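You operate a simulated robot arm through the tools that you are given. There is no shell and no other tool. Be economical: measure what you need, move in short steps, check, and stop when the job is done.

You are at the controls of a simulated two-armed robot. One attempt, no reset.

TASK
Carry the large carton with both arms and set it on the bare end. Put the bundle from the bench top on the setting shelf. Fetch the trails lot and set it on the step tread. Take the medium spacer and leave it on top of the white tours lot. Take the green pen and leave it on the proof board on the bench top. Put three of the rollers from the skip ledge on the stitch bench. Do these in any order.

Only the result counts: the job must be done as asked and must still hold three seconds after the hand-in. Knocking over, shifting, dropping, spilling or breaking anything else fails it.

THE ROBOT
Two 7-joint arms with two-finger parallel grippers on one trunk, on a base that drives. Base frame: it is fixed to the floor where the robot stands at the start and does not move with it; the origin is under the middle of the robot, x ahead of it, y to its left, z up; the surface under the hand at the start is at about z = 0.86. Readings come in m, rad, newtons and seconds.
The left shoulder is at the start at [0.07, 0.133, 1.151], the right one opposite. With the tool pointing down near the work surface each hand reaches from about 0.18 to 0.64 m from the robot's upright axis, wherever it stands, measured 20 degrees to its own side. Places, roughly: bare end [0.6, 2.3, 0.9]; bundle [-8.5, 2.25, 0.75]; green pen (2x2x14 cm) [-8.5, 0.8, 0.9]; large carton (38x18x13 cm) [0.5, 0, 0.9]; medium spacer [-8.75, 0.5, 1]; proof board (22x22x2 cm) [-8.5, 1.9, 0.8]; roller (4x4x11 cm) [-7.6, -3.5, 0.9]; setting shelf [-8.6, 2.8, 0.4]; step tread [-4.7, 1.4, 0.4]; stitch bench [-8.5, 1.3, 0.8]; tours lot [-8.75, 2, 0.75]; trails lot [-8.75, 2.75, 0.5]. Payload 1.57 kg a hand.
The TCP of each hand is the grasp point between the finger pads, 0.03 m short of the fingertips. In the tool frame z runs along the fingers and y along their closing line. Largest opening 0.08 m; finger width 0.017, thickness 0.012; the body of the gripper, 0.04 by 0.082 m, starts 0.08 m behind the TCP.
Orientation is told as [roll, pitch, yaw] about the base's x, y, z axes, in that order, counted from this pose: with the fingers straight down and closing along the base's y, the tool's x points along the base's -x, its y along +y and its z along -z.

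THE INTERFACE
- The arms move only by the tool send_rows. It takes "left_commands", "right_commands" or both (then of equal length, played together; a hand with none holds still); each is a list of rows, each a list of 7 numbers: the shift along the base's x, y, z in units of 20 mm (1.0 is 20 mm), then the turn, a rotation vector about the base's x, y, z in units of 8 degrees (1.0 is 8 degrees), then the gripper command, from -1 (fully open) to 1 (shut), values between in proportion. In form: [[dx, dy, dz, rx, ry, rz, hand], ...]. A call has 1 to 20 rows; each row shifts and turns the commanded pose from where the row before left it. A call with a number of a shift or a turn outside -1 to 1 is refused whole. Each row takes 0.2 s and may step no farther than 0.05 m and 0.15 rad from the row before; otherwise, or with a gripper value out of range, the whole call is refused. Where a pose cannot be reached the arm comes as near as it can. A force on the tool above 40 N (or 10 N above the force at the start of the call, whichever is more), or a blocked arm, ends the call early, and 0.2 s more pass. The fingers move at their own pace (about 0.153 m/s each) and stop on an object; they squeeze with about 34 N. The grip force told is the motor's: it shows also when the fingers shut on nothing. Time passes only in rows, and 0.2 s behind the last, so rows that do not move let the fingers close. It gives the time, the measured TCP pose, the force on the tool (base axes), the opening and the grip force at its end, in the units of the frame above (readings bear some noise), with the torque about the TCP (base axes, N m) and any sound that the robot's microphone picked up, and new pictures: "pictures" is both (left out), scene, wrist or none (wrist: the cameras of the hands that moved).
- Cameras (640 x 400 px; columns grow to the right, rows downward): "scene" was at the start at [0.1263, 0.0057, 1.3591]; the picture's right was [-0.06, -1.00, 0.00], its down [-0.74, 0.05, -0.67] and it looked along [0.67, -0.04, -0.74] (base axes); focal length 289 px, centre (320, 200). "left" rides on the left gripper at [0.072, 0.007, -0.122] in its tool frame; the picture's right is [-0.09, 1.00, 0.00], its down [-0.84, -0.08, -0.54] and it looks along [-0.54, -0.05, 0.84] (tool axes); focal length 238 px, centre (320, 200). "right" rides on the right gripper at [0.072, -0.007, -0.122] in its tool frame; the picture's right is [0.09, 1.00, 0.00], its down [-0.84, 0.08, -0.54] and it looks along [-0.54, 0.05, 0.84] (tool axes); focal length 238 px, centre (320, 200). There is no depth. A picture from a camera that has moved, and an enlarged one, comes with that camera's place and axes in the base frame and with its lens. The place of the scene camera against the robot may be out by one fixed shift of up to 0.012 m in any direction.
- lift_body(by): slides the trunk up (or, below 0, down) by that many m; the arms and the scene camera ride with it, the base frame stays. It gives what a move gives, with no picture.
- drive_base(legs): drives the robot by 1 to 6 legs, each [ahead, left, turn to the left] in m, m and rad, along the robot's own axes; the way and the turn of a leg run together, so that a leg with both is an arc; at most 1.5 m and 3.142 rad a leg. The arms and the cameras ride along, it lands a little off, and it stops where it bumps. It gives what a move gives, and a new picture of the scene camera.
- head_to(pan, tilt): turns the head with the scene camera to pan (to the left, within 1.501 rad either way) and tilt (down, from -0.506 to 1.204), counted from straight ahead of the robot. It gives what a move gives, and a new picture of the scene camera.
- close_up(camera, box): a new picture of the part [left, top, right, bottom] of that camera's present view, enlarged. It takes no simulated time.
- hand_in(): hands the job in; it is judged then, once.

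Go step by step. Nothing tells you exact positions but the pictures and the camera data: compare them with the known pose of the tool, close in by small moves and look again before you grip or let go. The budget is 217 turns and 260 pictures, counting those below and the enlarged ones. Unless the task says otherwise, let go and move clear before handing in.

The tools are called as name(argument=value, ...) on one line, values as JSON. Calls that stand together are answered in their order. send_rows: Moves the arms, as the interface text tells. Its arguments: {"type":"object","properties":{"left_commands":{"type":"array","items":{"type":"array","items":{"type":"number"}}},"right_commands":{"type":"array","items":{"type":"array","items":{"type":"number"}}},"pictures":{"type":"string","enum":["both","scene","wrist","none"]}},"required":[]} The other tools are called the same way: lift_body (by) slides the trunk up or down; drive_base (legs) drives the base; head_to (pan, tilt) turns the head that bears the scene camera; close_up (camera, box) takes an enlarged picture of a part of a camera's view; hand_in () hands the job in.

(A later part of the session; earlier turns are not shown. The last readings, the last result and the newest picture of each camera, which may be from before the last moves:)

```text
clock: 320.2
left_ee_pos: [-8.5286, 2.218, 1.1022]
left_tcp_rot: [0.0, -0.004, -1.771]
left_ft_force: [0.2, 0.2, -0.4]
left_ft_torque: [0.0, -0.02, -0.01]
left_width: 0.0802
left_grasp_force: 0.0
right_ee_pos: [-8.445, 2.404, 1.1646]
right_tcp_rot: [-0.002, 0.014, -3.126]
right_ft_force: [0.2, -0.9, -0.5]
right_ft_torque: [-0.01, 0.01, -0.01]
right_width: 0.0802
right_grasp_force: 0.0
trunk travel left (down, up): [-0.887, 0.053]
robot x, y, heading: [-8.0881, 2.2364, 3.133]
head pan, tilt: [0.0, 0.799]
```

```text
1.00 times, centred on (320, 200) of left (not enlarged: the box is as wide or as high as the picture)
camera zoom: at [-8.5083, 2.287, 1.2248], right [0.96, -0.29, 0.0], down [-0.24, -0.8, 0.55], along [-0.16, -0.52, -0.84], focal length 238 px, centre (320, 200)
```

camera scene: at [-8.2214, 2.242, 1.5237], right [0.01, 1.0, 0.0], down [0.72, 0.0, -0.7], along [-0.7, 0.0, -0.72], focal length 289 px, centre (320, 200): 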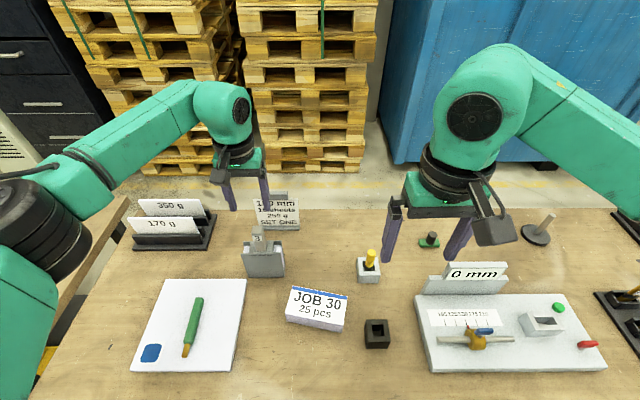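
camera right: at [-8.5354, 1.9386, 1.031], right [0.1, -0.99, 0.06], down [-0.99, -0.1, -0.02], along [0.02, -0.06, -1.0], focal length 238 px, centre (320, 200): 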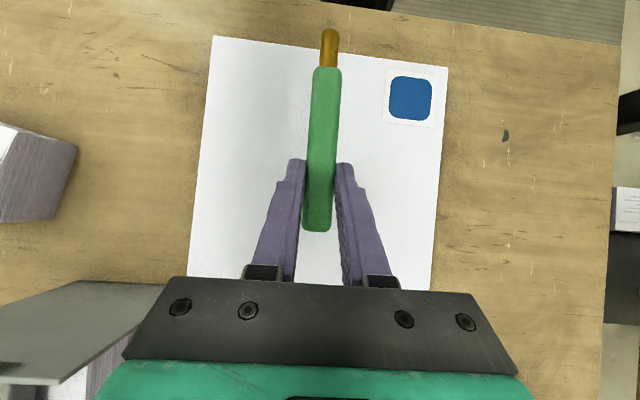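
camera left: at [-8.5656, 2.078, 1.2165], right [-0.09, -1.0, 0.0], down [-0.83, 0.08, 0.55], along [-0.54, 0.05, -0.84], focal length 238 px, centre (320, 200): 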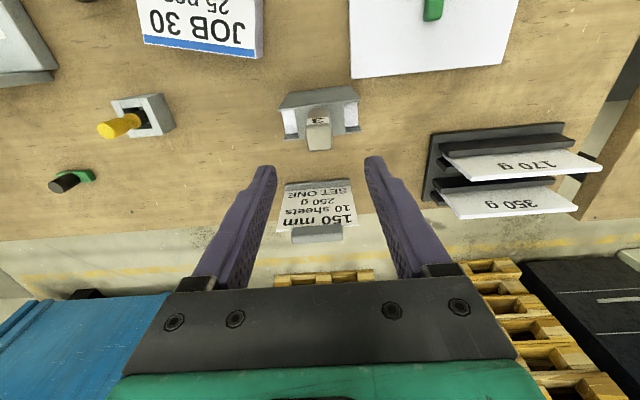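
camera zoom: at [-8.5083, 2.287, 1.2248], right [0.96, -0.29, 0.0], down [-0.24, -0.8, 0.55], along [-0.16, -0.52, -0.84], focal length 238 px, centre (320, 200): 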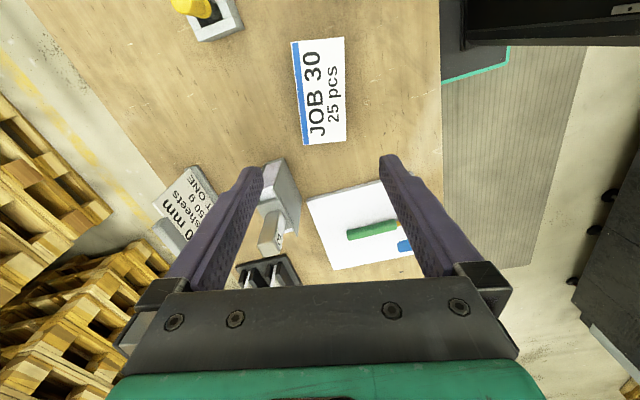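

The left hand turned as wanted. The bundle centre is (−8.5265, 2.225); I align and lower to just above it.

send_rows(left_commands=[[0.1, 0.35, -0.9, 0, 0, -0.1, -1], [0, 0, -1, 0, 0, 0, -1], [0, 0, -1, 0, 0, 0, -1], [0, 0, -1, 0, 0, 0, -1], [0, 0, -1, 0, 0, 0, -1], [0, 0, -1, 0, 0, 0, -1], [0, 0, -1, 0, 0, 0, -1], [0, 0, -1, 0, 0, 0, -1], [0, 0, -1, 0, 0, 0, -1], [0, 0, -0.6, 0, 0, 0, -1]], pictures="wrist")

```text
clock: 322.4
left_ee_pos: [-8.5262, 2.2217, 0.9127]
left_tcp_rot: [0.001, -0.006, -1.787]
left_ft_force: [0.7, 0.9, 0.1]
left_ft_torque: [-0.01, 0.02, -0.02]
left_width: 0.0801
left_grasp_force: 0.0
right_ee_pos: [-8.4432, 2.4013, 1.1641]
right_tcp_rot: [-0.005, 0.01, -3.126]
right_ft_force: [0.2, -0.1, 0.3]
right_ft_torque: [0.01, 0.0, 0.0]
right_width: 0.0801
right_grasp_force: 0.1
trunk travel left (down, up): [-0.887, 0.053]
robot x, y, heading: [-8.0887, 2.2303, 3.132]
head pan, tilt: [0.0, 0.799]
camera left: at [-8.5047, 2.2915, 1.0336], right [0.95, -0.3, 0.0], down [-0.26, -0.8, 0.55], along [-0.16, -0.52, -0.84], focal length 238 px, centre (320, 200)
```

left: 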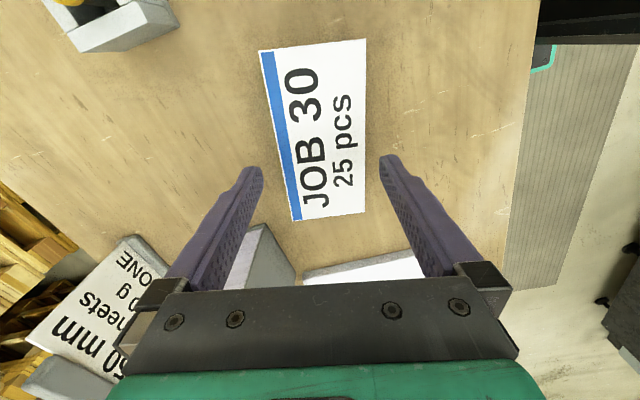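

Good alignment after a 3.5 mm shift. I lower around the bundle and close.

send_rows(left_commands=[[0.17, 0.05, -0.3, 0, 0, 0, -1], [0, 0, -0.8, 0, 0, 0, -1], [0, 0, -0.8, 0, 0, 0, -1], [0, 0, -0.8, 0, 0, 0, -1], [0, 0, -0.8, 0, 0, 0, -1], [0, 0, -0.6, 0, 0, 0, -1], [0, 0, 0, 0, 0, 0, 0], [0, 0, 0, 0, 0, 0, 1], [0, 0, 0, 0, 0, 0, 1]], pictures="wrist")

```text
clock: 324.4
left_ee_pos: [-8.5211, 2.2235, 0.8316]
left_tcp_rot: [0.0, -0.003, -1.787]
left_ft_force: [-6.5, -0.9, 13.5]
left_ft_torque: [-0.22, -0.24, 0.01]
left_width: 0.0699
left_grasp_force: 33.6
right_ee_pos: [-8.4428, 2.4017, 1.1649]
right_tcp_rot: [-0.004, 0.009, -3.125]
right_ft_force: [-0.6, -0.6, 0.3]
right_ft_torque: [0.06, -0.02, 0.0]
right_width: 0.0797
right_grasp_force: 0.0
trunk travel left (down, up): [-0.887, 0.053]
robot x, y, heading: [-8.0841, 2.231, 3.14]
head pan, tilt: [0.0, 0.799]
camera left: at [-8.5, 2.2926, 0.9526], right [0.95, -0.3, 0.0], down [-0.25, -0.8, 0.55], along [-0.17, -0.52, -0.84], focal length 238 px, centre (320, 200)
```

left: 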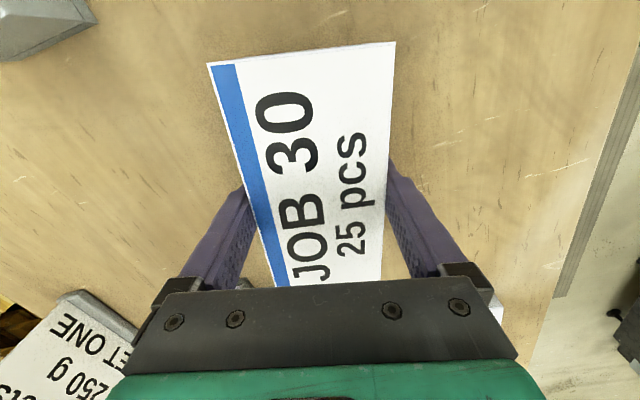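

Gripped. I lift it, turn the hand back 78° so the bundle's long side points away from me, and set it down again for a better grip.

send_rows(left_commands=[[0, 0, 0.5, 0, 0, 0, 1], [0, 0, 1, 0, 0, 0, 1], [0, 0, 1, 0, 0, 0, 1], [0, 0, 1, 0, 0, 0, 1], [0, 0, 1, 0, 0, 0, 1], [0, 0, 1, 0, 0, 0, 1], [0, 0, 0.5, 0, 0, -0.7, 1], [0, 0, 0, 0, 0, -0.9, 1], [0, 0, 0, 0, 0, -0.9, 1], [0, 0, 0, 0, 0, -0.9, 1], [0, 0, 0, 0, 0, -0.9, 1], [0, 0, 0, 0, 0, -0.9, 1], [0, 0, 0, 0, 0, -0.9, 1], [0, 0, 0, 0, 0, -0.9, 1], [0, 0, 0, 0, 0, -0.9, 1], [0, 0, 0, 0, 0, -0.9, 1], [0, 0, 0, 0, 0, -0.9, 1], [0.4, 0, 0, 0, 0, 0, 1], [0.4, 0, 0, 0, 0, 0, 1]], pictures="scene")

```text
clock: 328.4
left_ee_pos: [-8.5046, 2.2238, 0.951]
left_tcp_rot: [0.003, -0.003, 3.139]
left_ft_force: [-0.1, 0.2, -4.0]
left_ft_torque: [0.03, 0.02, 0.03]
left_width: 0.0699
left_grasp_force: 33.6
right_ee_pos: [-8.4445, 2.4023, 1.1651]
right_tcp_rot: [-0.004, 0.011, -3.127]
right_ft_force: [0.1, -0.5, 0.0]
right_ft_torque: [0.0, -0.01, 0.0]
right_width: 0.0802
right_grasp_force: 0.0
trunk travel left (down, up): [-0.887, 0.053]
robot x, y, heading: [-8.0877, 2.2304, 3.14]
head pan, tilt: [0.0, 0.799]
camera scene: at [-8.2219, 2.2418, 1.5237], right [0.01, 1.0, 0.0], down [0.72, 0.0, -0.7], along [-0.7, 0.0, -0.72], focal length 289 px, centre (320, 200)
```

scene: 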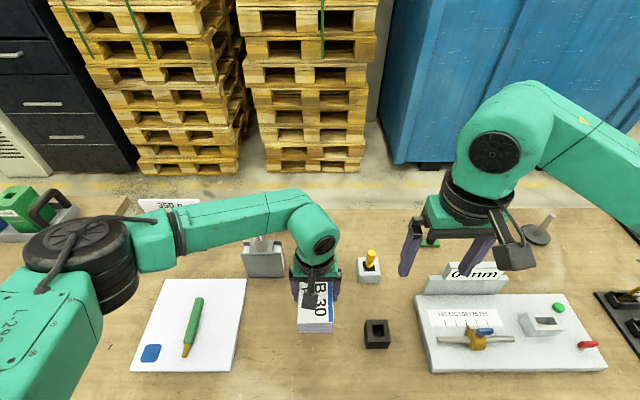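

Now long side along x. I set it down here and release.

send_rows(left_commands=[[0, 0, -1, 0, 0, 0, 1], [0, 0, -1, 0, 0, 0, 1], [0, 0, -1, 0, 0, 0, 1], [0, 0, -1, 0, 0, 0, 1], [0, 0, -1, 0, 0, 0, 1], [0, 0, -0.5, 0, 0, 0, 1], [0, 0, -0.2, 0, 0, 0, 1], [0, 0, -0.1, 0, 0, 0, 1], [0, 0, 0, 0, 0, 0, 0], [0, 0, 0, 0, 0, 0, -1], [0, 0, 0, 0, 0, 0, -1], [0, 0, 0.8, 0, 0, 0, -1], [0, 0, 1, 0, 0, 0, -1], [0, 0, 1, 0, 0, 0, -1], [0, 0, 1, 0, 0, 0, -1], [0.5, 0, 1, 0, 0, 0, -1], [0.5, 0, 1, 0, 0, 0, -1]], pictures="wrist")

```text
clock: 332.0
left_ee_pos: [-8.4838, 2.2256, 0.951]
left_tcp_rot: [0.002, -0.007, 3.143]
left_ft_force: [0.0, -0.5, -0.5]
left_ft_torque: [0.0, -0.02, 0.01]
left_width: 0.0799
left_grasp_force: 0.0
right_ee_pos: [-8.4433, 2.4024, 1.1648]
right_tcp_rot: [-0.003, 0.011, -3.126]
right_ft_force: [-0.1, 0.2, -0.5]
right_ft_torque: [0.0, -0.02, -0.01]
right_width: 0.0799
right_grasp_force: 0.1
trunk travel left (down, up): [-0.887, 0.053]
robot x, y, heading: [-8.0868, 2.2328, 3.137]
head pan, tilt: [0.0, 0.799]
camera left: at [-8.4125, 2.2179, 1.0714], right [-0.09, -1.0, 0.0], down [-0.83, 0.08, 0.55], along [-0.54, 0.05, -0.84], focal length 238 px, centre (320, 200)
```

left: 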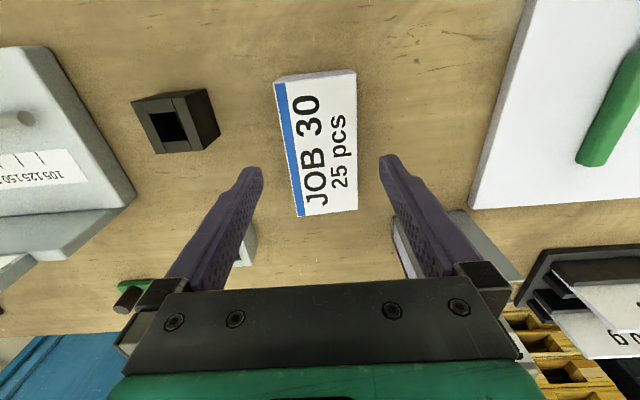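

The bundle stands lengthwise at (−8.505, 2.224). I back off a little and tilt the left hand forward to grip its near end from the front.

drive_base(legs=[[-0.14, -0.1, 0]])

send_rows(left_commands=[[0, -0.6, 0, 0, 0.87, 0, -1], [0, -0.6, 0, 0, 0.87, 0, -1], [0, -0.6, 0, 0, 0.87, 0, -1], [0, -0.6, 0, 0, 0.87, 0, -1], [0, -0.6, 0, 0, 0.87, 0, -1], [0, -0.6, 0, 0, 0.87, 0, -1], [0, -0.6, 0, 0, 0.87, 0, -1], [0, -0.6, 0, 0, 0.87, 0, -1]], pictures="wrist")

```text
clock: 333.5
left_ee_pos: [-8.3465, 2.3236, 0.9488]
left_tcp_rot: [0.0, -0.002, 3.141]
left_ft_force: [0.5, -0.7, -0.4]
left_ft_torque: [0.0, -0.01, 0.0]
left_width: 0.0798
left_grasp_force: 0.1
right_ee_pos: [-8.3058, 2.5003, 1.164]
right_tcp_rot: [-0.005, 0.014, -3.129]
right_ft_force: [-1.1, 0.1, -0.7]
right_ft_torque: [-0.02, -0.03, -0.03]
right_width: 0.0799
right_grasp_force: 0.2
trunk travel left (down, up): [-0.887, 0.053]
robot x, y, heading: [-7.9464, 2.3269, 3.139]
head pan, tilt: [0.0, 0.799]
camera scene: at [-8.0843, 2.3388, 1.5234], right [0.01, 1.0, 0.0], down [0.72, 0.0, -0.7], along [-0.7, 0.01, -0.72], focal length 289 px, centre (320, 200)
```

scene: 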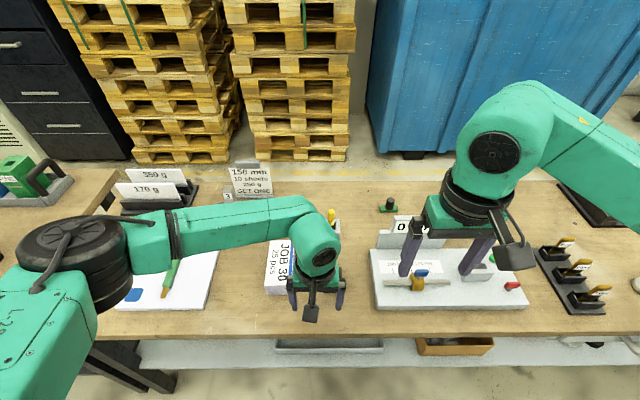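

```text
clock: 335.3
left_ee_pos: [-8.3441, 2.2314, 0.9501]
left_tcp_rot: [0.009, -0.978, 3.133]
left_ft_force: [-0.2, 0.0, -0.4]
left_ft_torque: [-0.01, 0.01, 0.03]
left_width: 0.0801
left_grasp_force: 0.0
right_ee_pos: [-8.3036, 2.505, 1.1646]
right_tcp_rot: [0.001, 0.012, -3.129]
right_ft_force: [-0.4, 0.4, 0.0]
right_ft_torque: [0.0, 0.01, 0.01]
right_width: 0.0803
right_grasp_force: 0.0
trunk travel left (down, up): [-0.887, 0.053]
robot x, y, heading: [-7.9433, 2.3289, 3.133]
head pan, tilt: [0.0, 0.799]
camera left: at [-8.2039, 2.2249, 0.9584], right [-0.05, -1.0, 0.08], down [-0.02, 0.08, 1.0], along [-1.0, 0.05, -0.02], focal length 238 px, centre (320, 200)
```

left: 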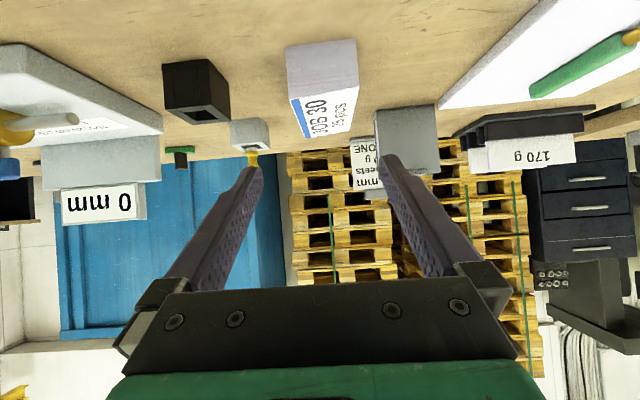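

Tilted 56°, bundle straight ahead. I lower to mid-height and slide forward around its near end.

send_rows(left_commands=[[0, 0.1, -1, 0, 0, 0, -1], [0, 0, -1, 0, 0, 0, -1], [0, 0, -1, 0, 0, 0, -1], [0, 0, -1, 0, 0, 0, -1], [0, 0, -1, 0, 0, 0, -1], [-0.5, 0, -0.9, 0, 0, 0, -1], [-1, 0, 0, 0, 0, 0, -1]], pictures="wrist")

```text
clock: 336.9
left_ee_pos: [-8.3793, 2.2732, 0.8598]
left_tcp_rot: [0.006, -0.973, 3.138]
left_ft_force: [0.8, -0.1, 0.1]
left_ft_torque: [-0.01, -0.01, -0.01]
left_width: 0.0803
left_grasp_force: 0.0
left hand out of reach, approached as far as the arm can: row 2, 3, 4, 5, 6
right_ee_pos: [-8.3032, 2.5016, 1.1642]
right_tcp_rot: [-0.004, 0.011, -3.127]
right_ft_force: [-0.4, -0.1, -0.1]
right_ft_torque: [-0.02, -0.01, -0.01]
right_width: 0.08
right_grasp_force: 0.0
trunk travel left (down, up): [-0.887, 0.053]
robot x, y, heading: [-7.95, 2.331, 3.138]
head pan, tilt: [0.0, 0.799]
camera left: at [-8.2393, 2.2668, 0.868], right [-0.05, -1.0, 0.08], down [-0.02, 0.08, 1.0], along [-1.0, 0.05, -0.03], focal length 238 px, centre (320, 200)
```

left: 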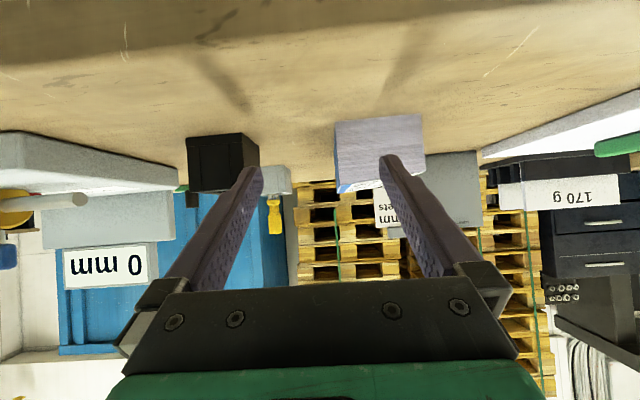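

That height is beyond the arm's range with the trunk this high, and it drifted sideways. I recentre, raise the hand and lower the trunk instead.

send_rows(left_commands=[[0.4, -0.5, 1, 0, 0, 0, -1], [0.4, -0.5, 1, 0, 0, 0, -1], [0.2, -0.5, 1, 0, 0, 0, -1], [0, -0.4, 1, 0, 0, 0, -1], [0, 0, 1, 0, 0, 0, -1], [0, 0, 1, 0, 0, 0, -1]], pictures="none")

lift_body(by=-0.15)

close_up(camera="left", box=[0, 0, 640, 400])

```text
clock: 338.3
left_ee_pos: [-8.3584, 2.2359, 0.9798]
left_tcp_rot: [0.006, -0.979, 3.135]
left_ft_force: [0.5, -0.5, -0.4]
left_ft_torque: [0.04, 0.01, 0.01]
left_width: 0.0802
left_grasp_force: 0.0
right_ee_pos: [-8.304, 2.5021, 1.1646]
right_tcp_rot: [-0.001, 0.01, -3.127]
right_ft_force: [0.6, -0.1, -0.4]
right_ft_torque: [0.04, -0.01, 0.0]
right_width: 0.08
right_grasp_force: 0.1
trunk travel left (down, up): [-0.887, 0.053]
robot x, y, heading: [-7.949, 2.331, 3.136]
head pan, tilt: [0.0, 0.799]
```

```text
clock: 340.1
left_ee_pos: [-8.3593, 2.2356, 0.8294]
left_tcp_rot: [0.005, -0.976, 3.135]
left_ft_force: [-0.5, 1.1, -0.3]
left_ft_torque: [-0.02, 0.0, 0.02]
left_width: 0.08
left_grasp_force: 0.0
right_ee_pos: [-8.3034, 2.5018, 1.0164]
right_tcp_rot: [-0.004, 0.011, -3.128]
right_ft_force: [-1.0, -0.4, 0.5]
right_ft_torque: [0.0, 0.03, 0.02]
right_width: 0.0797
right_grasp_force: 0.0
trunk travel left (down, up): [-0.737, 0.203]
robot x, y, heading: [-7.9456, 2.3291, 3.138]
head pan, tilt: [0.0, 0.799]
```

```text
1.00 times, centred on (320, 200) of left (not enlarged: the box is as wide or as high as the picture)
camera zoom: at [-8.2187, 2.2285, 0.8376], right [-0.05, -1.0, 0.08], down [-0.02, 0.08, 1.0], along [-1.0, 0.05, -0.02], focal length 238 px, centre (320, 200)
```

zoom: 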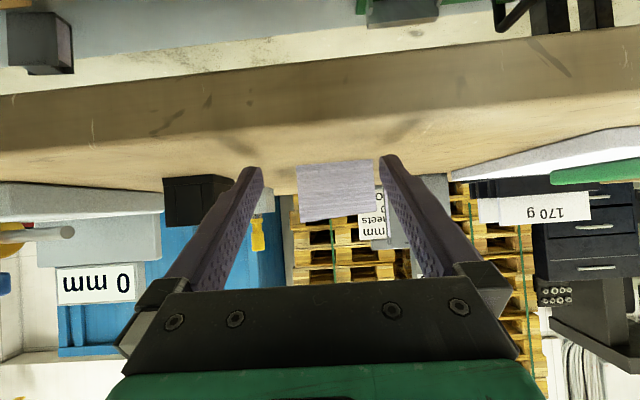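

The bundle's end face sits 1 cm to the right of the finger centre. I correct and slide forward.

send_rows(left_commands=[[0, -0.5, 0, 0, 0, 0, -1], [-0.8, 0, 0, 0, 0, 0, -1], [-0.8, 0, 0, 0, 0, 0, -1]], pictures="wrist")

```text
clock: 340.9
left_ee_pos: [-8.3912, 2.2257, 0.8322]
left_tcp_rot: [0.005, -0.976, 3.137]
left_ft_force: [-0.3, -0.3, 0.4]
left_ft_torque: [-0.02, -0.01, -0.02]
left_width: 0.0801
left_grasp_force: 0.0
right_ee_pos: [-8.304, 2.5024, 1.0148]
right_tcp_rot: [-0.003, 0.01, -3.128]
right_ft_force: [0.4, -0.5, -1.1]
right_ft_torque: [0.02, -0.01, 0.01]
right_width: 0.0798
right_grasp_force: 0.2
trunk travel left (down, up): [-0.737, 0.203]
robot x, y, heading: [-7.9506, 2.33, 3.134]
head pan, tilt: [0.0, 0.799]
camera left: at [-8.2512, 2.2179, 0.8397], right [-0.05, -1.0, 0.08], down [-0.02, 0.08, 1.0], along [-1.0, 0.05, -0.02], focal length 238 px, centre (320, 200)
```

left: 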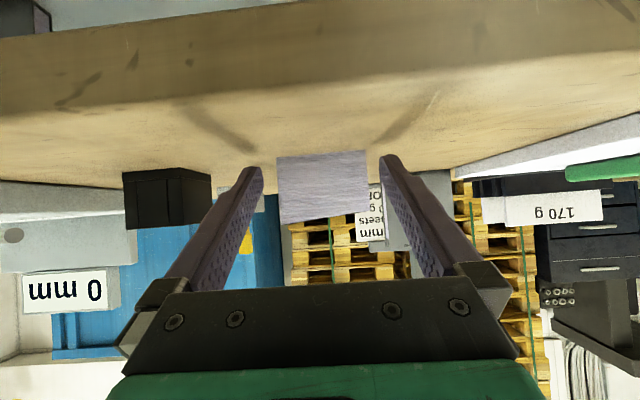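

Centred now. I move in 6.5 cm more and close.

send_rows(left_commands=[[-0.85, 0, -0.1, 0, 0, 0, -1], [-0.85, 0, -0.1, 0, 0, 0, -1], [-0.85, 0, 0, 0, 0, 0, -1], [-0.85, 0, 0, 0, 0, 0, -1], [0, 0, 0, 0, 0, 0, 0], [0, 0, 0, 0, 0, 0, 1], [0, 0, 0, 0, 0, 0, 1]], pictures="wrist")

```text
clock: 342.4
left_ee_pos: [-8.459, 2.224, 0.8259]
left_tcp_rot: [0.003, -0.976, 3.137]
left_ft_force: [-0.6, -0.8, 1.8]
left_ft_torque: [0.04, -0.08, 0.08]
left_width: 0.0699
left_grasp_force: 34.0
right_ee_pos: [-8.3019, 2.5019, 1.0153]
right_tcp_rot: [-0.003, 0.01, -3.127]
right_ft_force: [0.4, -0.3, -0.2]
right_ft_torque: [-0.02, -0.03, 0.02]
right_width: 0.0798
right_grasp_force: 0.1
trunk travel left (down, up): [-0.737, 0.203]
robot x, y, heading: [-7.9492, 2.3285, 3.133]
head pan, tilt: [0.0, 0.799]
camera left: at [-8.3192, 2.2181, 0.8335], right [-0.05, -1.0, 0.08], down [-0.02, 0.08, 1.0], along [-1.0, 0.05, -0.02], focal length 238 px, centre (320, 200)
```

left: 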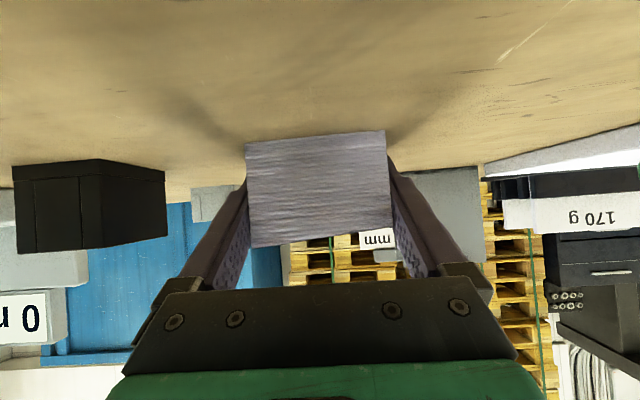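

Gripped. I lift it, pull the right hand in, back away, and then lower the trunk.

send_rows(left_commands=[[0, 0, 0.5, 0, 0, 0, 1], [0, 0, 0.8, 0, 0, 0, 1], [0, 0, 0.8, 0, 0, 0, 1], [0, 0, 0.8, 0, 0, 0, 1], [0, 0, 0.8, 0, 0, 0, 1], [0, 0, 0.3, 0, 0, 0, 1]], right_commands=[[0.8, 0, 0, 0, 0, 0, -1], [0.8, 0, 0, 0, 0, 0, -1], [0.8, 0, 0, 0, 0, 0, -1], [0.8, 0, 0, 0, 0, 0, -1], [0.8, 0, 0, 0, 0, 0, -1], [0.8, 0, 0, 0, 0, 0, -1]], pictures="none")

drive_base(legs=[[-0.35, 0, 0], [0, -0.75, 0]])

lift_body(by=-0.38)

head_to(pan=0.1, tilt=0.45)

```text
clock: 343.9
left_ee_pos: [-8.4586, 2.2255, 0.9051]
left_tcp_rot: [0.006, -0.975, 3.135]
left_ft_force: [-0.6, -0.2, -3.9]
left_ft_torque: [-0.02, -0.18, 0.02]
left_width: 0.0696
left_grasp_force: 33.7
right_ee_pos: [-8.2079, 2.5024, 1.0151]
right_tcp_rot: [-0.003, 0.011, -3.127]
right_ft_force: [0.3, 0.1, 0.0]
right_ft_torque: [0.02, 0.01, 0.0]
right_width: 0.08
right_grasp_force: 0.0
trunk travel left (down, up): [-0.737, 0.203]
robot x, y, heading: [-7.9489, 2.3286, 3.135]
head pan, tilt: [0.0, 0.799]
```

```text
clock: 349.8
left_ee_pos: [-8.1009, 2.97, 0.9045]
left_tcp_rot: [0.004, -0.975, 3.134]
left_ft_force: [-0.2, 0.7, -3.3]
left_ft_torque: [0.02, -0.16, 0.0]
left_width: 0.0699
left_grasp_force: 34.6
right_ee_pos: [-7.8509, 3.2473, 1.0154]
right_tcp_rot: [-0.003, 0.012, -3.132]
right_ft_force: [0.6, 0.2, 0.3]
right_ft_torque: [-0.01, 0.0, 0.0]
right_width: 0.08
right_grasp_force: 0.0
trunk travel left (down, up): [-0.737, 0.203]
robot x, y, heading: [-7.59, 3.073, 3.135]
head pan, tilt: [0.0, 0.799]
camera scene: at [-7.7243, 3.0838, 1.3736], right [0.01, 1.0, 0.0], down [0.72, -0.01, -0.7], along [-0.7, 0.01, -0.72], focal length 289 px, centre (320, 200)
```

scene: 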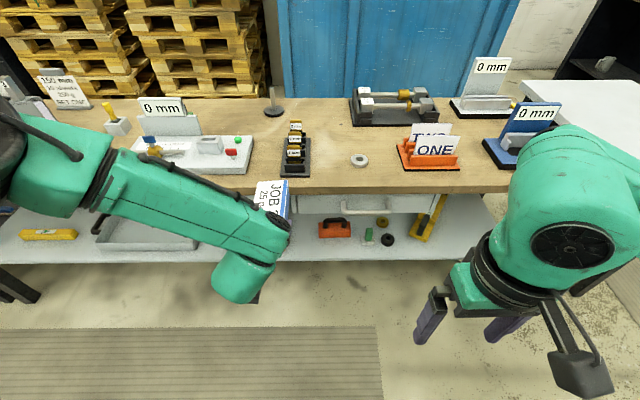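

```text
clock: 353.4
left_ee_pos: [-8.1018, 2.9699, 0.5239]
left_tcp_rot: [0.006, -0.976, 3.135]
left_ft_force: [0.3, 0.9, -4.0]
left_ft_torque: [0.01, -0.16, 0.03]
left_width: 0.0699
left_grasp_force: 33.8
right_ee_pos: [-7.851, 3.2456, 0.6348]
right_tcp_rot: [-0.004, 0.011, -3.132]
right_ft_force: [0.2, -0.2, -1.2]
right_ft_torque: [0.0, 0.01, 0.0]
right_width: 0.0802
right_grasp_force: 0.0
trunk travel left (down, up): [-0.357, 0.583]
robot x, y, heading: [-7.5909, 3.0732, 3.134]
head pan, tilt: [0.0, 0.799]
```

```text
clock: 354.3
left_ee_pos: [-8.1019, 2.9698, 0.5238]
left_tcp_rot: [0.006, -0.977, 3.135]
left_ft_force: [0.0, -1.1, -4.4]
left_ft_torque: [-0.01, -0.14, -0.03]
left_width: 0.0699
left_grasp_force: 33.3
right_ee_pos: [-7.8512, 3.2475, 0.6352]
right_tcp_rot: [-0.004, 0.011, -3.13]
right_ft_force: [0.3, -0.6, 0.6]
right_ft_torque: [0.01, -0.01, 0.03]
right_width: 0.0798
right_grasp_force: 0.1
trunk travel left (down, up): [-0.357, 0.583]
robot x, y, heading: [-7.5888, 3.07, 3.131]
head pan, tilt: [0.099, 0.45]
camera scene: at [-7.7349, 3.0754, 1.024], right [-0.09, 1.0, 0.0], down [0.43, 0.04, -0.9], along [-0.9, -0.08, -0.44], focal length 289 px, centre (320, 200)
```

scene: 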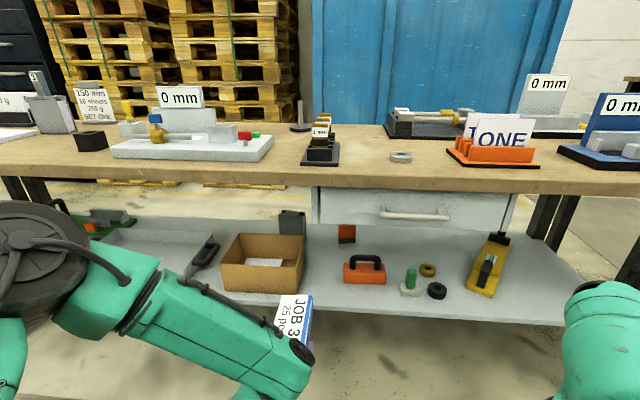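

The gap on the setting shelf between the cardboard box and the orange tool looks right for the bundle. I zoom in to measure it.

close_up(camera="scene", box=[210, 200, 400, 330])

```text
3.08 times, centred on (305, 265) of scene
camera zoom: at [-7.7349, 3.0754, 1.024], right [-0.09, 1.0, 0.0], down [0.43, 0.04, -0.9], along [-0.9, -0.08, -0.44], focal length 888 px, centre (366, 0)
```

zoom: 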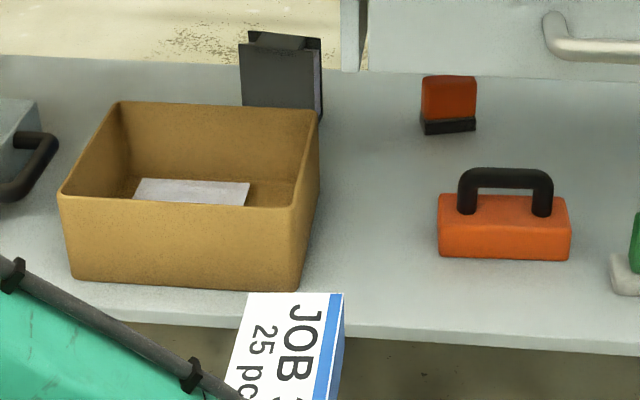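

The gap is about 13 cm wide, centred at y≈3.01; shelf top ≈0.39. I drive the bundle in above it.

drive_base(legs=[[0, -0.04, 0], [0.285, 0, 0]])

lift_body(by=-0.07)

close_up(camera="scene", box=[160, 190, 480, 390])

```text
clock: 356.8
left_ee_pos: [-8.3886, 3.009, 0.5245]
left_tcp_rot: [0.007, -0.975, 3.139]
left_ft_force: [0.4, -0.1, -3.9]
left_ft_torque: [0.03, -0.18, 0.01]
left_width: 0.0699
left_grasp_force: 34.0
right_ee_pos: [-8.1375, 3.2866, 0.6353]
right_tcp_rot: [-0.003, 0.012, -3.127]
right_ft_force: [0.1, 0.1, -0.6]
right_ft_torque: [-0.02, -0.02, -0.01]
right_width: 0.0799
right_grasp_force: 0.1
trunk travel left (down, up): [-0.357, 0.583]
robot x, y, heading: [-7.8763, 3.1176, 3.137]
head pan, tilt: [0.099, 0.45]
camera scene: at [-8.023, 3.1164, 1.024], right [-0.09, 1.0, 0.0], down [0.43, 0.04, -0.9], along [-0.9, -0.08, -0.44], focal length 289 px, centre (320, 200)
```

scene: 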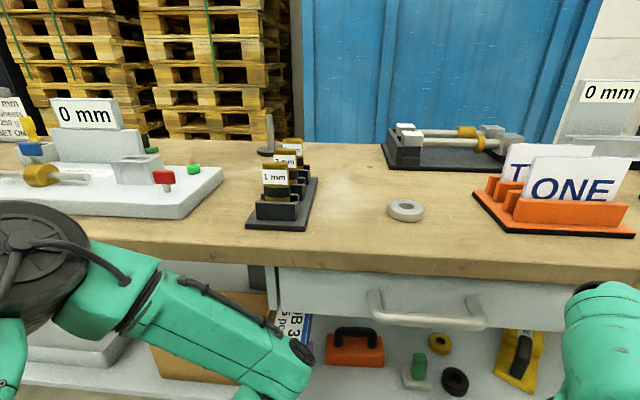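

```text
clock: 357.8
left_ee_pos: [-8.389, 3.0092, 0.4544]
left_tcp_rot: [0.004, -0.975, 3.139]
left_ft_force: [0.5, 0.2, -3.4]
left_ft_torque: [-0.01, -0.13, -0.01]
left_width: 0.0695
left_grasp_force: 34.0
right_ee_pos: [-8.1401, 3.2864, 0.5656]
right_tcp_rot: [-0.005, 0.01, -3.127]
right_ft_force: [-0.1, -0.2, 1.0]
right_ft_torque: [0.0, 0.0, -0.02]
right_width: 0.0801
right_grasp_force: 0.0
trunk travel left (down, up): [-0.287, 0.653]
robot x, y, heading: [-7.8754, 3.116, 3.136]
head pan, tilt: [0.099, 0.45]
```

```text
2.00 times, centred on (320, 290) of scene
camera zoom: at [-8.0222, 3.1164, 0.9541], right [-0.09, 1.0, 0.0], down [0.43, 0.04, -0.9], along [-0.9, -0.08, -0.44], focal length 577 px, centre (320, 20)
```

zoom: 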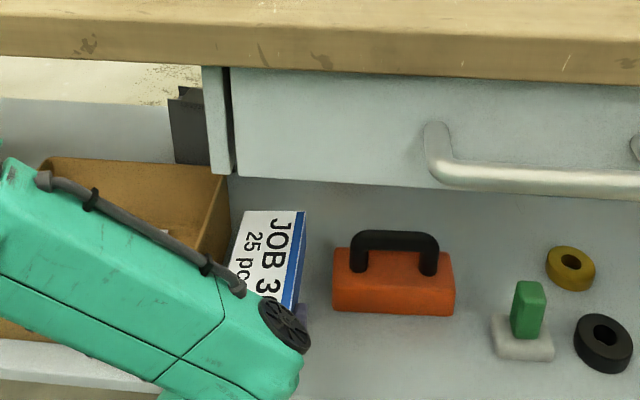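

The bundle sits between the two. I lower on until contact.

lift_body(by=-0.022)

lift_body(by=-0.006)

```text
clock: 358.5
left_ee_pos: [-8.3881, 3.0079, 0.4337]
left_tcp_rot: [0.006, -0.975, 3.142]
left_ft_force: [-0.1, -0.8, -4.3]
left_ft_torque: [0.0, -0.15, -0.01]
left_width: 0.0699
left_grasp_force: 34.1
right_ee_pos: [-8.1387, 3.287, 0.544]
right_tcp_rot: [-0.005, 0.011, -3.125]
right_ft_force: [0.4, -0.2, 0.6]
right_ft_torque: [0.02, 0.02, 0.03]
right_width: 0.08
right_grasp_force: 0.1
trunk travel left (down, up): [-0.265, 0.675]
robot x, y, heading: [-7.8762, 3.1102, 3.138]
head pan, tilt: [0.099, 0.45]
```

```text
clock: 359.1
left_ee_pos: [-8.3881, 3.0094, 0.426]
left_tcp_rot: [0.004, -0.975, 3.14]
left_ft_force: [0.9, -0.8, -3.7]
left_ft_torque: [0.0, -0.2, 0.03]
left_width: 0.0698
left_grasp_force: 33.5
right_ee_pos: [-8.1379, 3.286, 0.5377]
right_tcp_rot: [-0.003, 0.011, -3.126]
right_ft_force: [0.0, -0.1, -0.6]
right_ft_torque: [-0.01, -0.01, 0.02]
right_width: 0.0799
right_grasp_force: 0.0
trunk travel left (down, up): [-0.259, 0.681]
robot x, y, heading: [-7.8777, 3.1157, 3.137]
head pan, tilt: [0.099, 0.45]
```

lift_body(by=-0.006)

lift_body(by=-0.004)

```text
clock: 359.6
left_ee_pos: [-8.3878, 3.009, 0.4216]
left_tcp_rot: [0.005, -0.977, 3.139]
left_ft_force: [0.3, -0.1, -4.1]
left_ft_torque: [0.0, -0.17, 0.01]
left_width: 0.0698
left_grasp_force: 34.3
right_ee_pos: [-8.1384, 3.2874, 0.5311]
right_tcp_rot: [-0.004, 0.013, -3.126]
right_ft_force: [0.6, -0.5, -0.8]
right_ft_torque: [-0.03, -0.02, -0.01]
right_width: 0.0801
right_grasp_force: 0.1
trunk travel left (down, up): [-0.253, 0.687]
robot x, y, heading: [-7.88, 3.1127, 3.138]
head pan, tilt: [0.099, 0.45]
```

```text
clock: 360.1
left_ee_pos: [-8.3881, 3.0098, 0.4165]
left_tcp_rot: [0.006, -0.975, 3.14]
left_ft_force: [0.0, -0.3, -3.6]
left_ft_torque: [0.01, -0.13, -0.04]
left_width: 0.0697
left_grasp_force: 34.0
right_ee_pos: [-8.1395, 3.2863, 0.5275]
right_tcp_rot: [-0.004, 0.011, -3.124]
right_ft_force: [-0.2, 0.4, 0.1]
right_ft_torque: [0.0, -0.01, -0.01]
right_width: 0.0799
right_grasp_force: 0.1
trunk travel left (down, up): [-0.249, 0.691]
robot x, y, heading: [-7.8778, 3.1143, 3.136]
head pan, tilt: [0.099, 0.45]
```

lift_body(by=-0.006)

close_up(camera="left", box=[0, 0, 640, 400])

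```text
clock: 360.7
left_ee_pos: [-8.3891, 3.0089, 0.4112]
left_tcp_rot: [0.007, -0.974, 3.139]
left_ft_force: [-0.3, 0.5, -4.3]
left_ft_torque: [0.0, -0.18, -0.03]
left_width: 0.0698
left_grasp_force: 34.2
right_ee_pos: [-8.1399, 3.2865, 0.5215]
right_tcp_rot: [-0.004, 0.011, -3.126]
right_ft_force: [0.5, -0.5, 0.2]
right_ft_torque: [0.0, -0.03, -0.01]
right_width: 0.08
right_grasp_force: 0.1
trunk travel left (down, up): [-0.243, 0.697]
robot x, y, heading: [-7.8808, 3.1136, 3.134]
head pan, tilt: [0.099, 0.45]
```

```text
1.00 times, centred on (320, 200) of left (not enlarged: the box is as wide or as high as the picture)
camera zoom: at [-8.2482, 3.0021, 0.4188], right [-0.05, -1.0, 0.08], down [-0.02, 0.08, 1.0], along [-1.0, 0.05, -0.02], focal length 238 px, centre (320, 200)
```

zoom: 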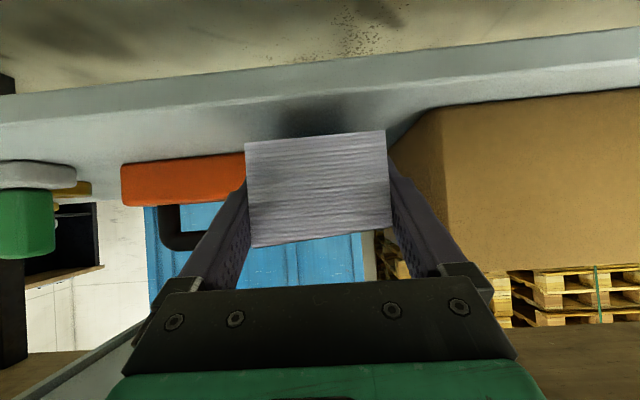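

About half a centimetre to go.

lift_body(by=-0.005)

lift_body(by=-0.003)

```text
clock: 361.2
left_ee_pos: [-8.3889, 3.0089, 0.4063]
left_tcp_rot: [0.006, -0.977, 3.138]
left_ft_force: [-0.3, -0.2, -5.3]
left_ft_torque: [-0.01, -0.19, -0.01]
left_width: 0.0698
left_grasp_force: 34.2
right_ee_pos: [-8.1387, 3.2859, 0.5168]
right_tcp_rot: [-0.003, 0.013, -3.125]
right_ft_force: [0.2, 1.3, 0.1]
right_ft_torque: [0.0, 0.03, 0.03]
right_width: 0.0798
right_grasp_force: 0.0
trunk travel left (down, up): [-0.238, 0.702]
robot x, y, heading: [-7.8771, 3.1129, 3.141]
head pan, tilt: [0.099, 0.45]
```

```text
clock: 361.8
left_ee_pos: [-8.3889, 3.0076, 0.4028]
left_tcp_rot: [0.006, -0.975, 3.141]
left_ft_force: [-0.2, 0.4, -3.9]
left_ft_torque: [0.0, -0.16, 0.02]
left_width: 0.0699
left_grasp_force: 34.2
right_ee_pos: [-8.1392, 3.2869, 0.5134]
right_tcp_rot: [-0.004, 0.013, -3.126]
right_ft_force: [0.4, -0.4, 0.8]
right_ft_torque: [0.01, -0.02, 0.01]
right_width: 0.0798
right_grasp_force: 0.1
trunk travel left (down, up): [-0.235, 0.705]
robot x, y, heading: [-7.8755, 3.1114, 3.137]
head pan, tilt: [0.099, 0.45]
```

lift_body(by=-0.004)

lift_body(by=-0.003)

```text
clock: 362.3
left_ee_pos: [-8.3885, 3.0089, 0.3995]
left_tcp_rot: [0.006, -0.975, 3.139]
left_ft_force: [-0.1, -0.5, -3.6]
left_ft_torque: [0.0, -0.17, 0.0]
left_width: 0.07
left_grasp_force: 34.1
right_ee_pos: [-8.1382, 3.2867, 0.5097]
right_tcp_rot: [-0.004, 0.013, -3.126]
right_ft_force: [-0.4, 0.5, 0.7]
right_ft_torque: [0.02, 0.02, -0.01]
right_width: 0.0799
right_grasp_force: 0.0
trunk travel left (down, up): [-0.231, 0.709]
robot x, y, heading: [-7.8773, 3.1135, 3.143]
head pan, tilt: [0.099, 0.45]
```

```text
clock: 362.8
left_ee_pos: [-8.3884, 3.0076, 0.3955]
left_tcp_rot: [0.006, -0.975, 3.139]
left_ft_force: [0.6, -0.1, -4.3]
left_ft_torque: [0.01, -0.19, -0.01]
left_width: 0.0699
left_grasp_force: 34.3
right_ee_pos: [-8.1396, 3.2865, 0.5068]
right_tcp_rot: [-0.003, 0.013, -3.127]
right_ft_force: [0.7, 0.4, 0.3]
right_ft_torque: [-0.01, 0.03, -0.01]
right_width: 0.0801
right_grasp_force: 0.0
trunk travel left (down, up): [-0.228, 0.712]
robot x, y, heading: [-7.8763, 3.114, 3.132]
head pan, tilt: [0.099, 0.45]
```

Still hanging free; I go on lower with a look.

lift_body(by=-0.005)

close_up(camera="left", box=[160, 40, 480, 260])

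```text
clock: 363.3
left_ee_pos: [-8.3882, 3.0085, 0.3906]
left_tcp_rot: [0.008, -0.975, 3.14]
left_ft_force: [-0.3, 0.2, -4.5]
left_ft_torque: [0.03, -0.21, 0.0]
left_width: 0.0697
left_grasp_force: 34.0
right_ee_pos: [-8.1397, 3.2882, 0.5007]
right_tcp_rot: [-0.003, 0.013, -3.125]
right_ft_force: [0.8, 0.2, -0.3]
right_ft_torque: [-0.02, 0.0, -0.01]
right_width: 0.0797
right_grasp_force: 0.0
trunk travel left (down, up): [-0.223, 0.717]
robot x, y, heading: [-7.8739, 3.1138, 3.142]
head pan, tilt: [0.099, 0.45]
```

```text
1.82 times, centred on (320, 150) of left
camera zoom: at [-8.2482, 3.0021, 0.3988], right [-0.05, -1.0, 0.08], down [-0.02, 0.08, 1.0], along [-1.0, 0.05, -0.02], focal length 433 px, centre (320, 291)
```

zoom: 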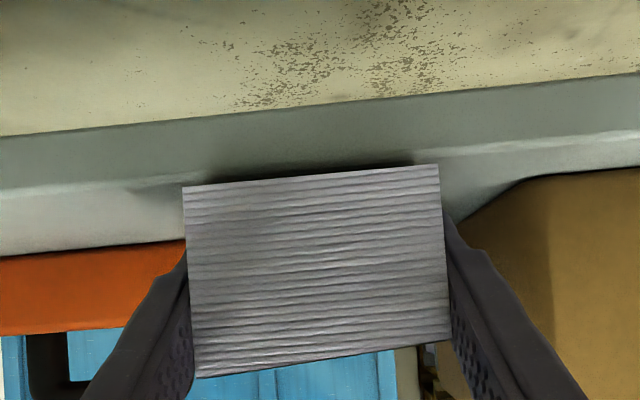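

The bundle's near end is right at the shelf's front edge, so I raise it a little, push 3 cm further in, and lower again.

lift_body(by=0.015)

drive_base(legs=[[0.035, 0, 0]])

lift_body(by=-0.015)

lift_body(by=-0.004)

```text
clock: 364.0
left_ee_pos: [-8.3899, 3.0086, 0.4049]
left_tcp_rot: [0.005, -0.974, 3.14]
left_ft_force: [-0.6, -0.4, -3.8]
left_ft_torque: [-0.03, -0.19, 0.0]
left_width: 0.0698
left_grasp_force: 33.3
right_ee_pos: [-8.1392, 3.2859, 0.5155]
right_tcp_rot: [-0.005, 0.011, -3.126]
right_ft_force: [0.7, -0.4, 0.2]
right_ft_torque: [0.03, -0.01, 0.0]
right_width: 0.0802
right_grasp_force: 0.1
trunk travel left (down, up): [-0.238, 0.702]
robot x, y, heading: [-7.8774, 3.1134, 3.135]
head pan, tilt: [0.099, 0.45]
```

```text
clock: 364.8
left_ee_pos: [-8.4233, 3.01, 0.4044]
left_tcp_rot: [0.005, -0.974, 3.141]
left_ft_force: [0.0, -1.0, -3.7]
left_ft_torque: [-0.02, -0.16, -0.01]
left_width: 0.0697
left_grasp_force: 34.4
right_ee_pos: [-8.1741, 3.2874, 0.5156]
right_tcp_rot: [-0.003, 0.013, -3.126]
right_ft_force: [0.8, 0.1, -0.1]
right_ft_torque: [0.01, -0.04, 0.0]
right_width: 0.08
right_grasp_force: 0.0
trunk travel left (down, up): [-0.238, 0.702]
robot x, y, heading: [-7.9105, 3.1169, 3.145]
head pan, tilt: [0.099, 0.45]
camera scene: at [-8.057, 3.1166, 0.905], right [-0.09, 1.0, 0.0], down [0.43, 0.04, -0.9], along [-0.9, -0.08, -0.44], focal length 289 px, centre (320, 200)
```

scene: 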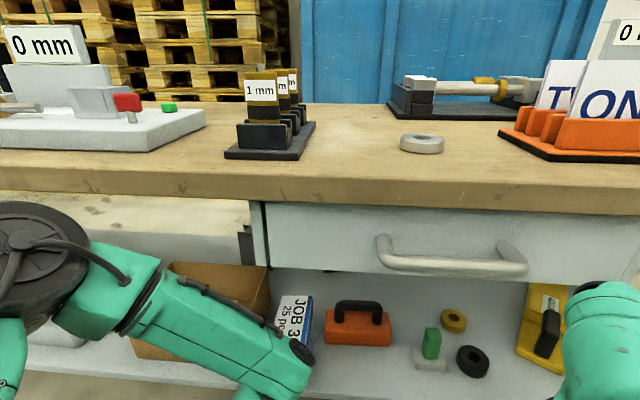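

```text
clock: 365.4
left_ee_pos: [-8.4234, 3.01, 0.3901]
left_tcp_rot: [0.006, -0.974, 3.139]
left_ft_force: [-0.3, -0.3, -3.8]
left_ft_torque: [0.01, -0.2, 0.01]
left_width: 0.0698
left_grasp_force: 34.4
right_ee_pos: [-8.1735, 3.2871, 0.5012]
right_tcp_rot: [-0.003, 0.01, -3.127]
right_ft_force: [0.3, -0.3, 0.9]
right_ft_torque: [0.0, -0.02, 0.0]
right_width: 0.08
right_grasp_force: 0.1
trunk travel left (down, up): [-0.223, 0.717]
robot x, y, heading: [-7.9094, 3.1132, 3.139]
head pan, tilt: [0.099, 0.45]
```

```text
clock: 366.0
left_ee_pos: [-8.4237, 3.0089, 0.3862]
left_tcp_rot: [0.005, -0.975, 3.141]
left_ft_force: [-0.2, 0.2, -4.7]
left_ft_torque: [0.01, -0.16, 0.0]
left_width: 0.07
left_grasp_force: 34.1
right_ee_pos: [-8.1735, 3.2871, 0.497]
right_tcp_rot: [-0.002, 0.012, -3.125]
right_ft_force: [0.5, -0.9, -0.4]
right_ft_torque: [-0.01, 0.0, 0.01]
right_width: 0.08
right_grasp_force: 0.1
trunk travel left (down, up): [-0.219, 0.721]
robot x, y, heading: [-7.9115, 3.1137, 3.138]
head pan, tilt: [0.099, 0.45]
```

Not yet touching; continuing in small steps.

lift_body(by=-0.004)

lift_body(by=-0.004)

```text
clock: 366.5
left_ee_pos: [-8.4224, 3.0097, 0.3853]
left_tcp_rot: [0.004, -0.983, 3.142]
left_ft_force: [2.9, -1.8, 13.9]
left_ft_torque: [0.46, -0.71, -0.08]
left_width: 0.07
left_grasp_force: 33.7
right_ee_pos: [-8.1719, 3.2864, 0.4932]
right_tcp_rot: [-0.002, 0.009, -3.127]
right_ft_force: [0.0, 0.0, -0.7]
right_ft_torque: [0.0, -0.01, 0.03]
right_width: 0.0801
right_grasp_force: 0.1
trunk travel left (down, up): [-0.215, 0.725]
robot x, y, heading: [-7.9126, 3.1152, 3.14]
head pan, tilt: [0.099, 0.45]
```

```text
clock: 367.0
left_ee_pos: [-8.4234, 3.0087, 0.384]
left_tcp_rot: [0.006, -0.988, 3.139]
left_ft_force: [1.0, -2.6, 33.4]
left_ft_torque: [0.15, 0.11, 0.08]
left_width: 0.0699
left_grasp_force: 34.0
right_ee_pos: [-8.1709, 3.2879, 0.4917]
right_tcp_rot: [-0.002, 0.005, -3.126]
right_ft_force: [-0.3, 0.3, -0.6]
right_ft_torque: [0.0, -0.03, 0.04]
right_width: 0.08
right_grasp_force: 0.1
trunk travel left (down, up): [-0.211, 0.729]
robot x, y, heading: [-7.913, 3.109, 3.137]
head pan, tilt: [0.099, 0.45]
```

Contact. I relieve, open, and withdraw straight back.

lift_body(by=0.006)

send_rows(left_commands=[[0, 0, 0, 0, 0, 0, 0.1], [0, 0, 0, 0, 0, 0, -1], [0, 0, 0, 0, 0, 0, -1], [0, 0, 0, 0, 0, 0, -1], [0.7, 0, 0.1, 0, 0, 0, -1], [0.8, 0, 0.1, 0, 0, 0, -1], [0.8, 0, 0.1, 0, 0, 0, -1], [0.8, 0, 0.1, 0, 0, 0, -1]], pictures="wrist")

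```text
clock: 367.6
left_ee_pos: [-8.422, 3.0095, 0.3848]
left_tcp_rot: [0.007, -0.974, 3.135]
left_ft_force: [-4.0, -1.2, 9.4]
left_ft_torque: [0.07, 0.69, -0.14]
left_width: 0.0696
left_grasp_force: 33.7
right_ee_pos: [-8.1736, 3.287, 0.4945]
right_tcp_rot: [0.0, 0.011, -3.127]
right_ft_force: [0.5, -0.5, 0.3]
right_ft_torque: [0.01, -0.02, 0.02]
right_width: 0.08
right_grasp_force: 0.0
trunk travel left (down, up): [-0.217, 0.723]
robot x, y, heading: [-7.9143, 3.1153, 3.139]
head pan, tilt: [0.099, 0.45]
```

```text
clock: 369.4
left_ee_pos: [-8.3617, 3.0095, 0.3938]
left_tcp_rot: [0.006, -0.978, 3.137]
left_ft_force: [0.1, 0.3, 0.1]
left_ft_torque: [0.0, 0.0, 0.03]
left_width: 0.0799
left_grasp_force: 0.2
right_ee_pos: [-8.173, 3.2874, 0.4943]
right_tcp_rot: [-0.004, 0.01, -3.125]
right_ft_force: [-0.1, 0.1, 0.3]
right_ft_torque: [0.02, 0.02, 0.0]
right_width: 0.0798
right_grasp_force: 0.0
trunk travel left (down, up): [-0.217, 0.723]
robot x, y, heading: [-7.9108, 3.1137, 3.139]
head pan, tilt: [0.099, 0.45]
camera left: at [-8.2207, 3.003, 0.4012], right [-0.05, -1.0, 0.08], down [-0.02, 0.08, 1.0], along [-1.0, 0.05, -0.02], focal length 238 px, centre (320, 200)
```

left: 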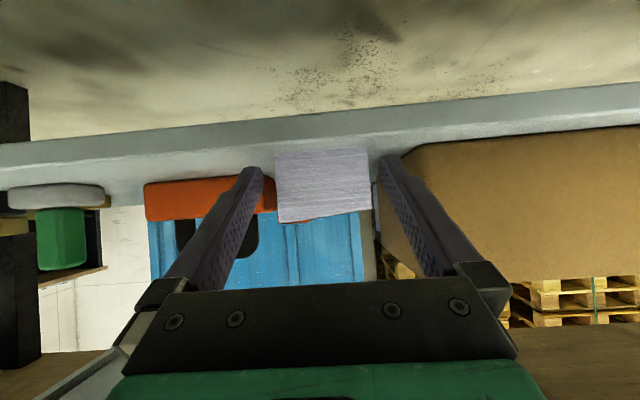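

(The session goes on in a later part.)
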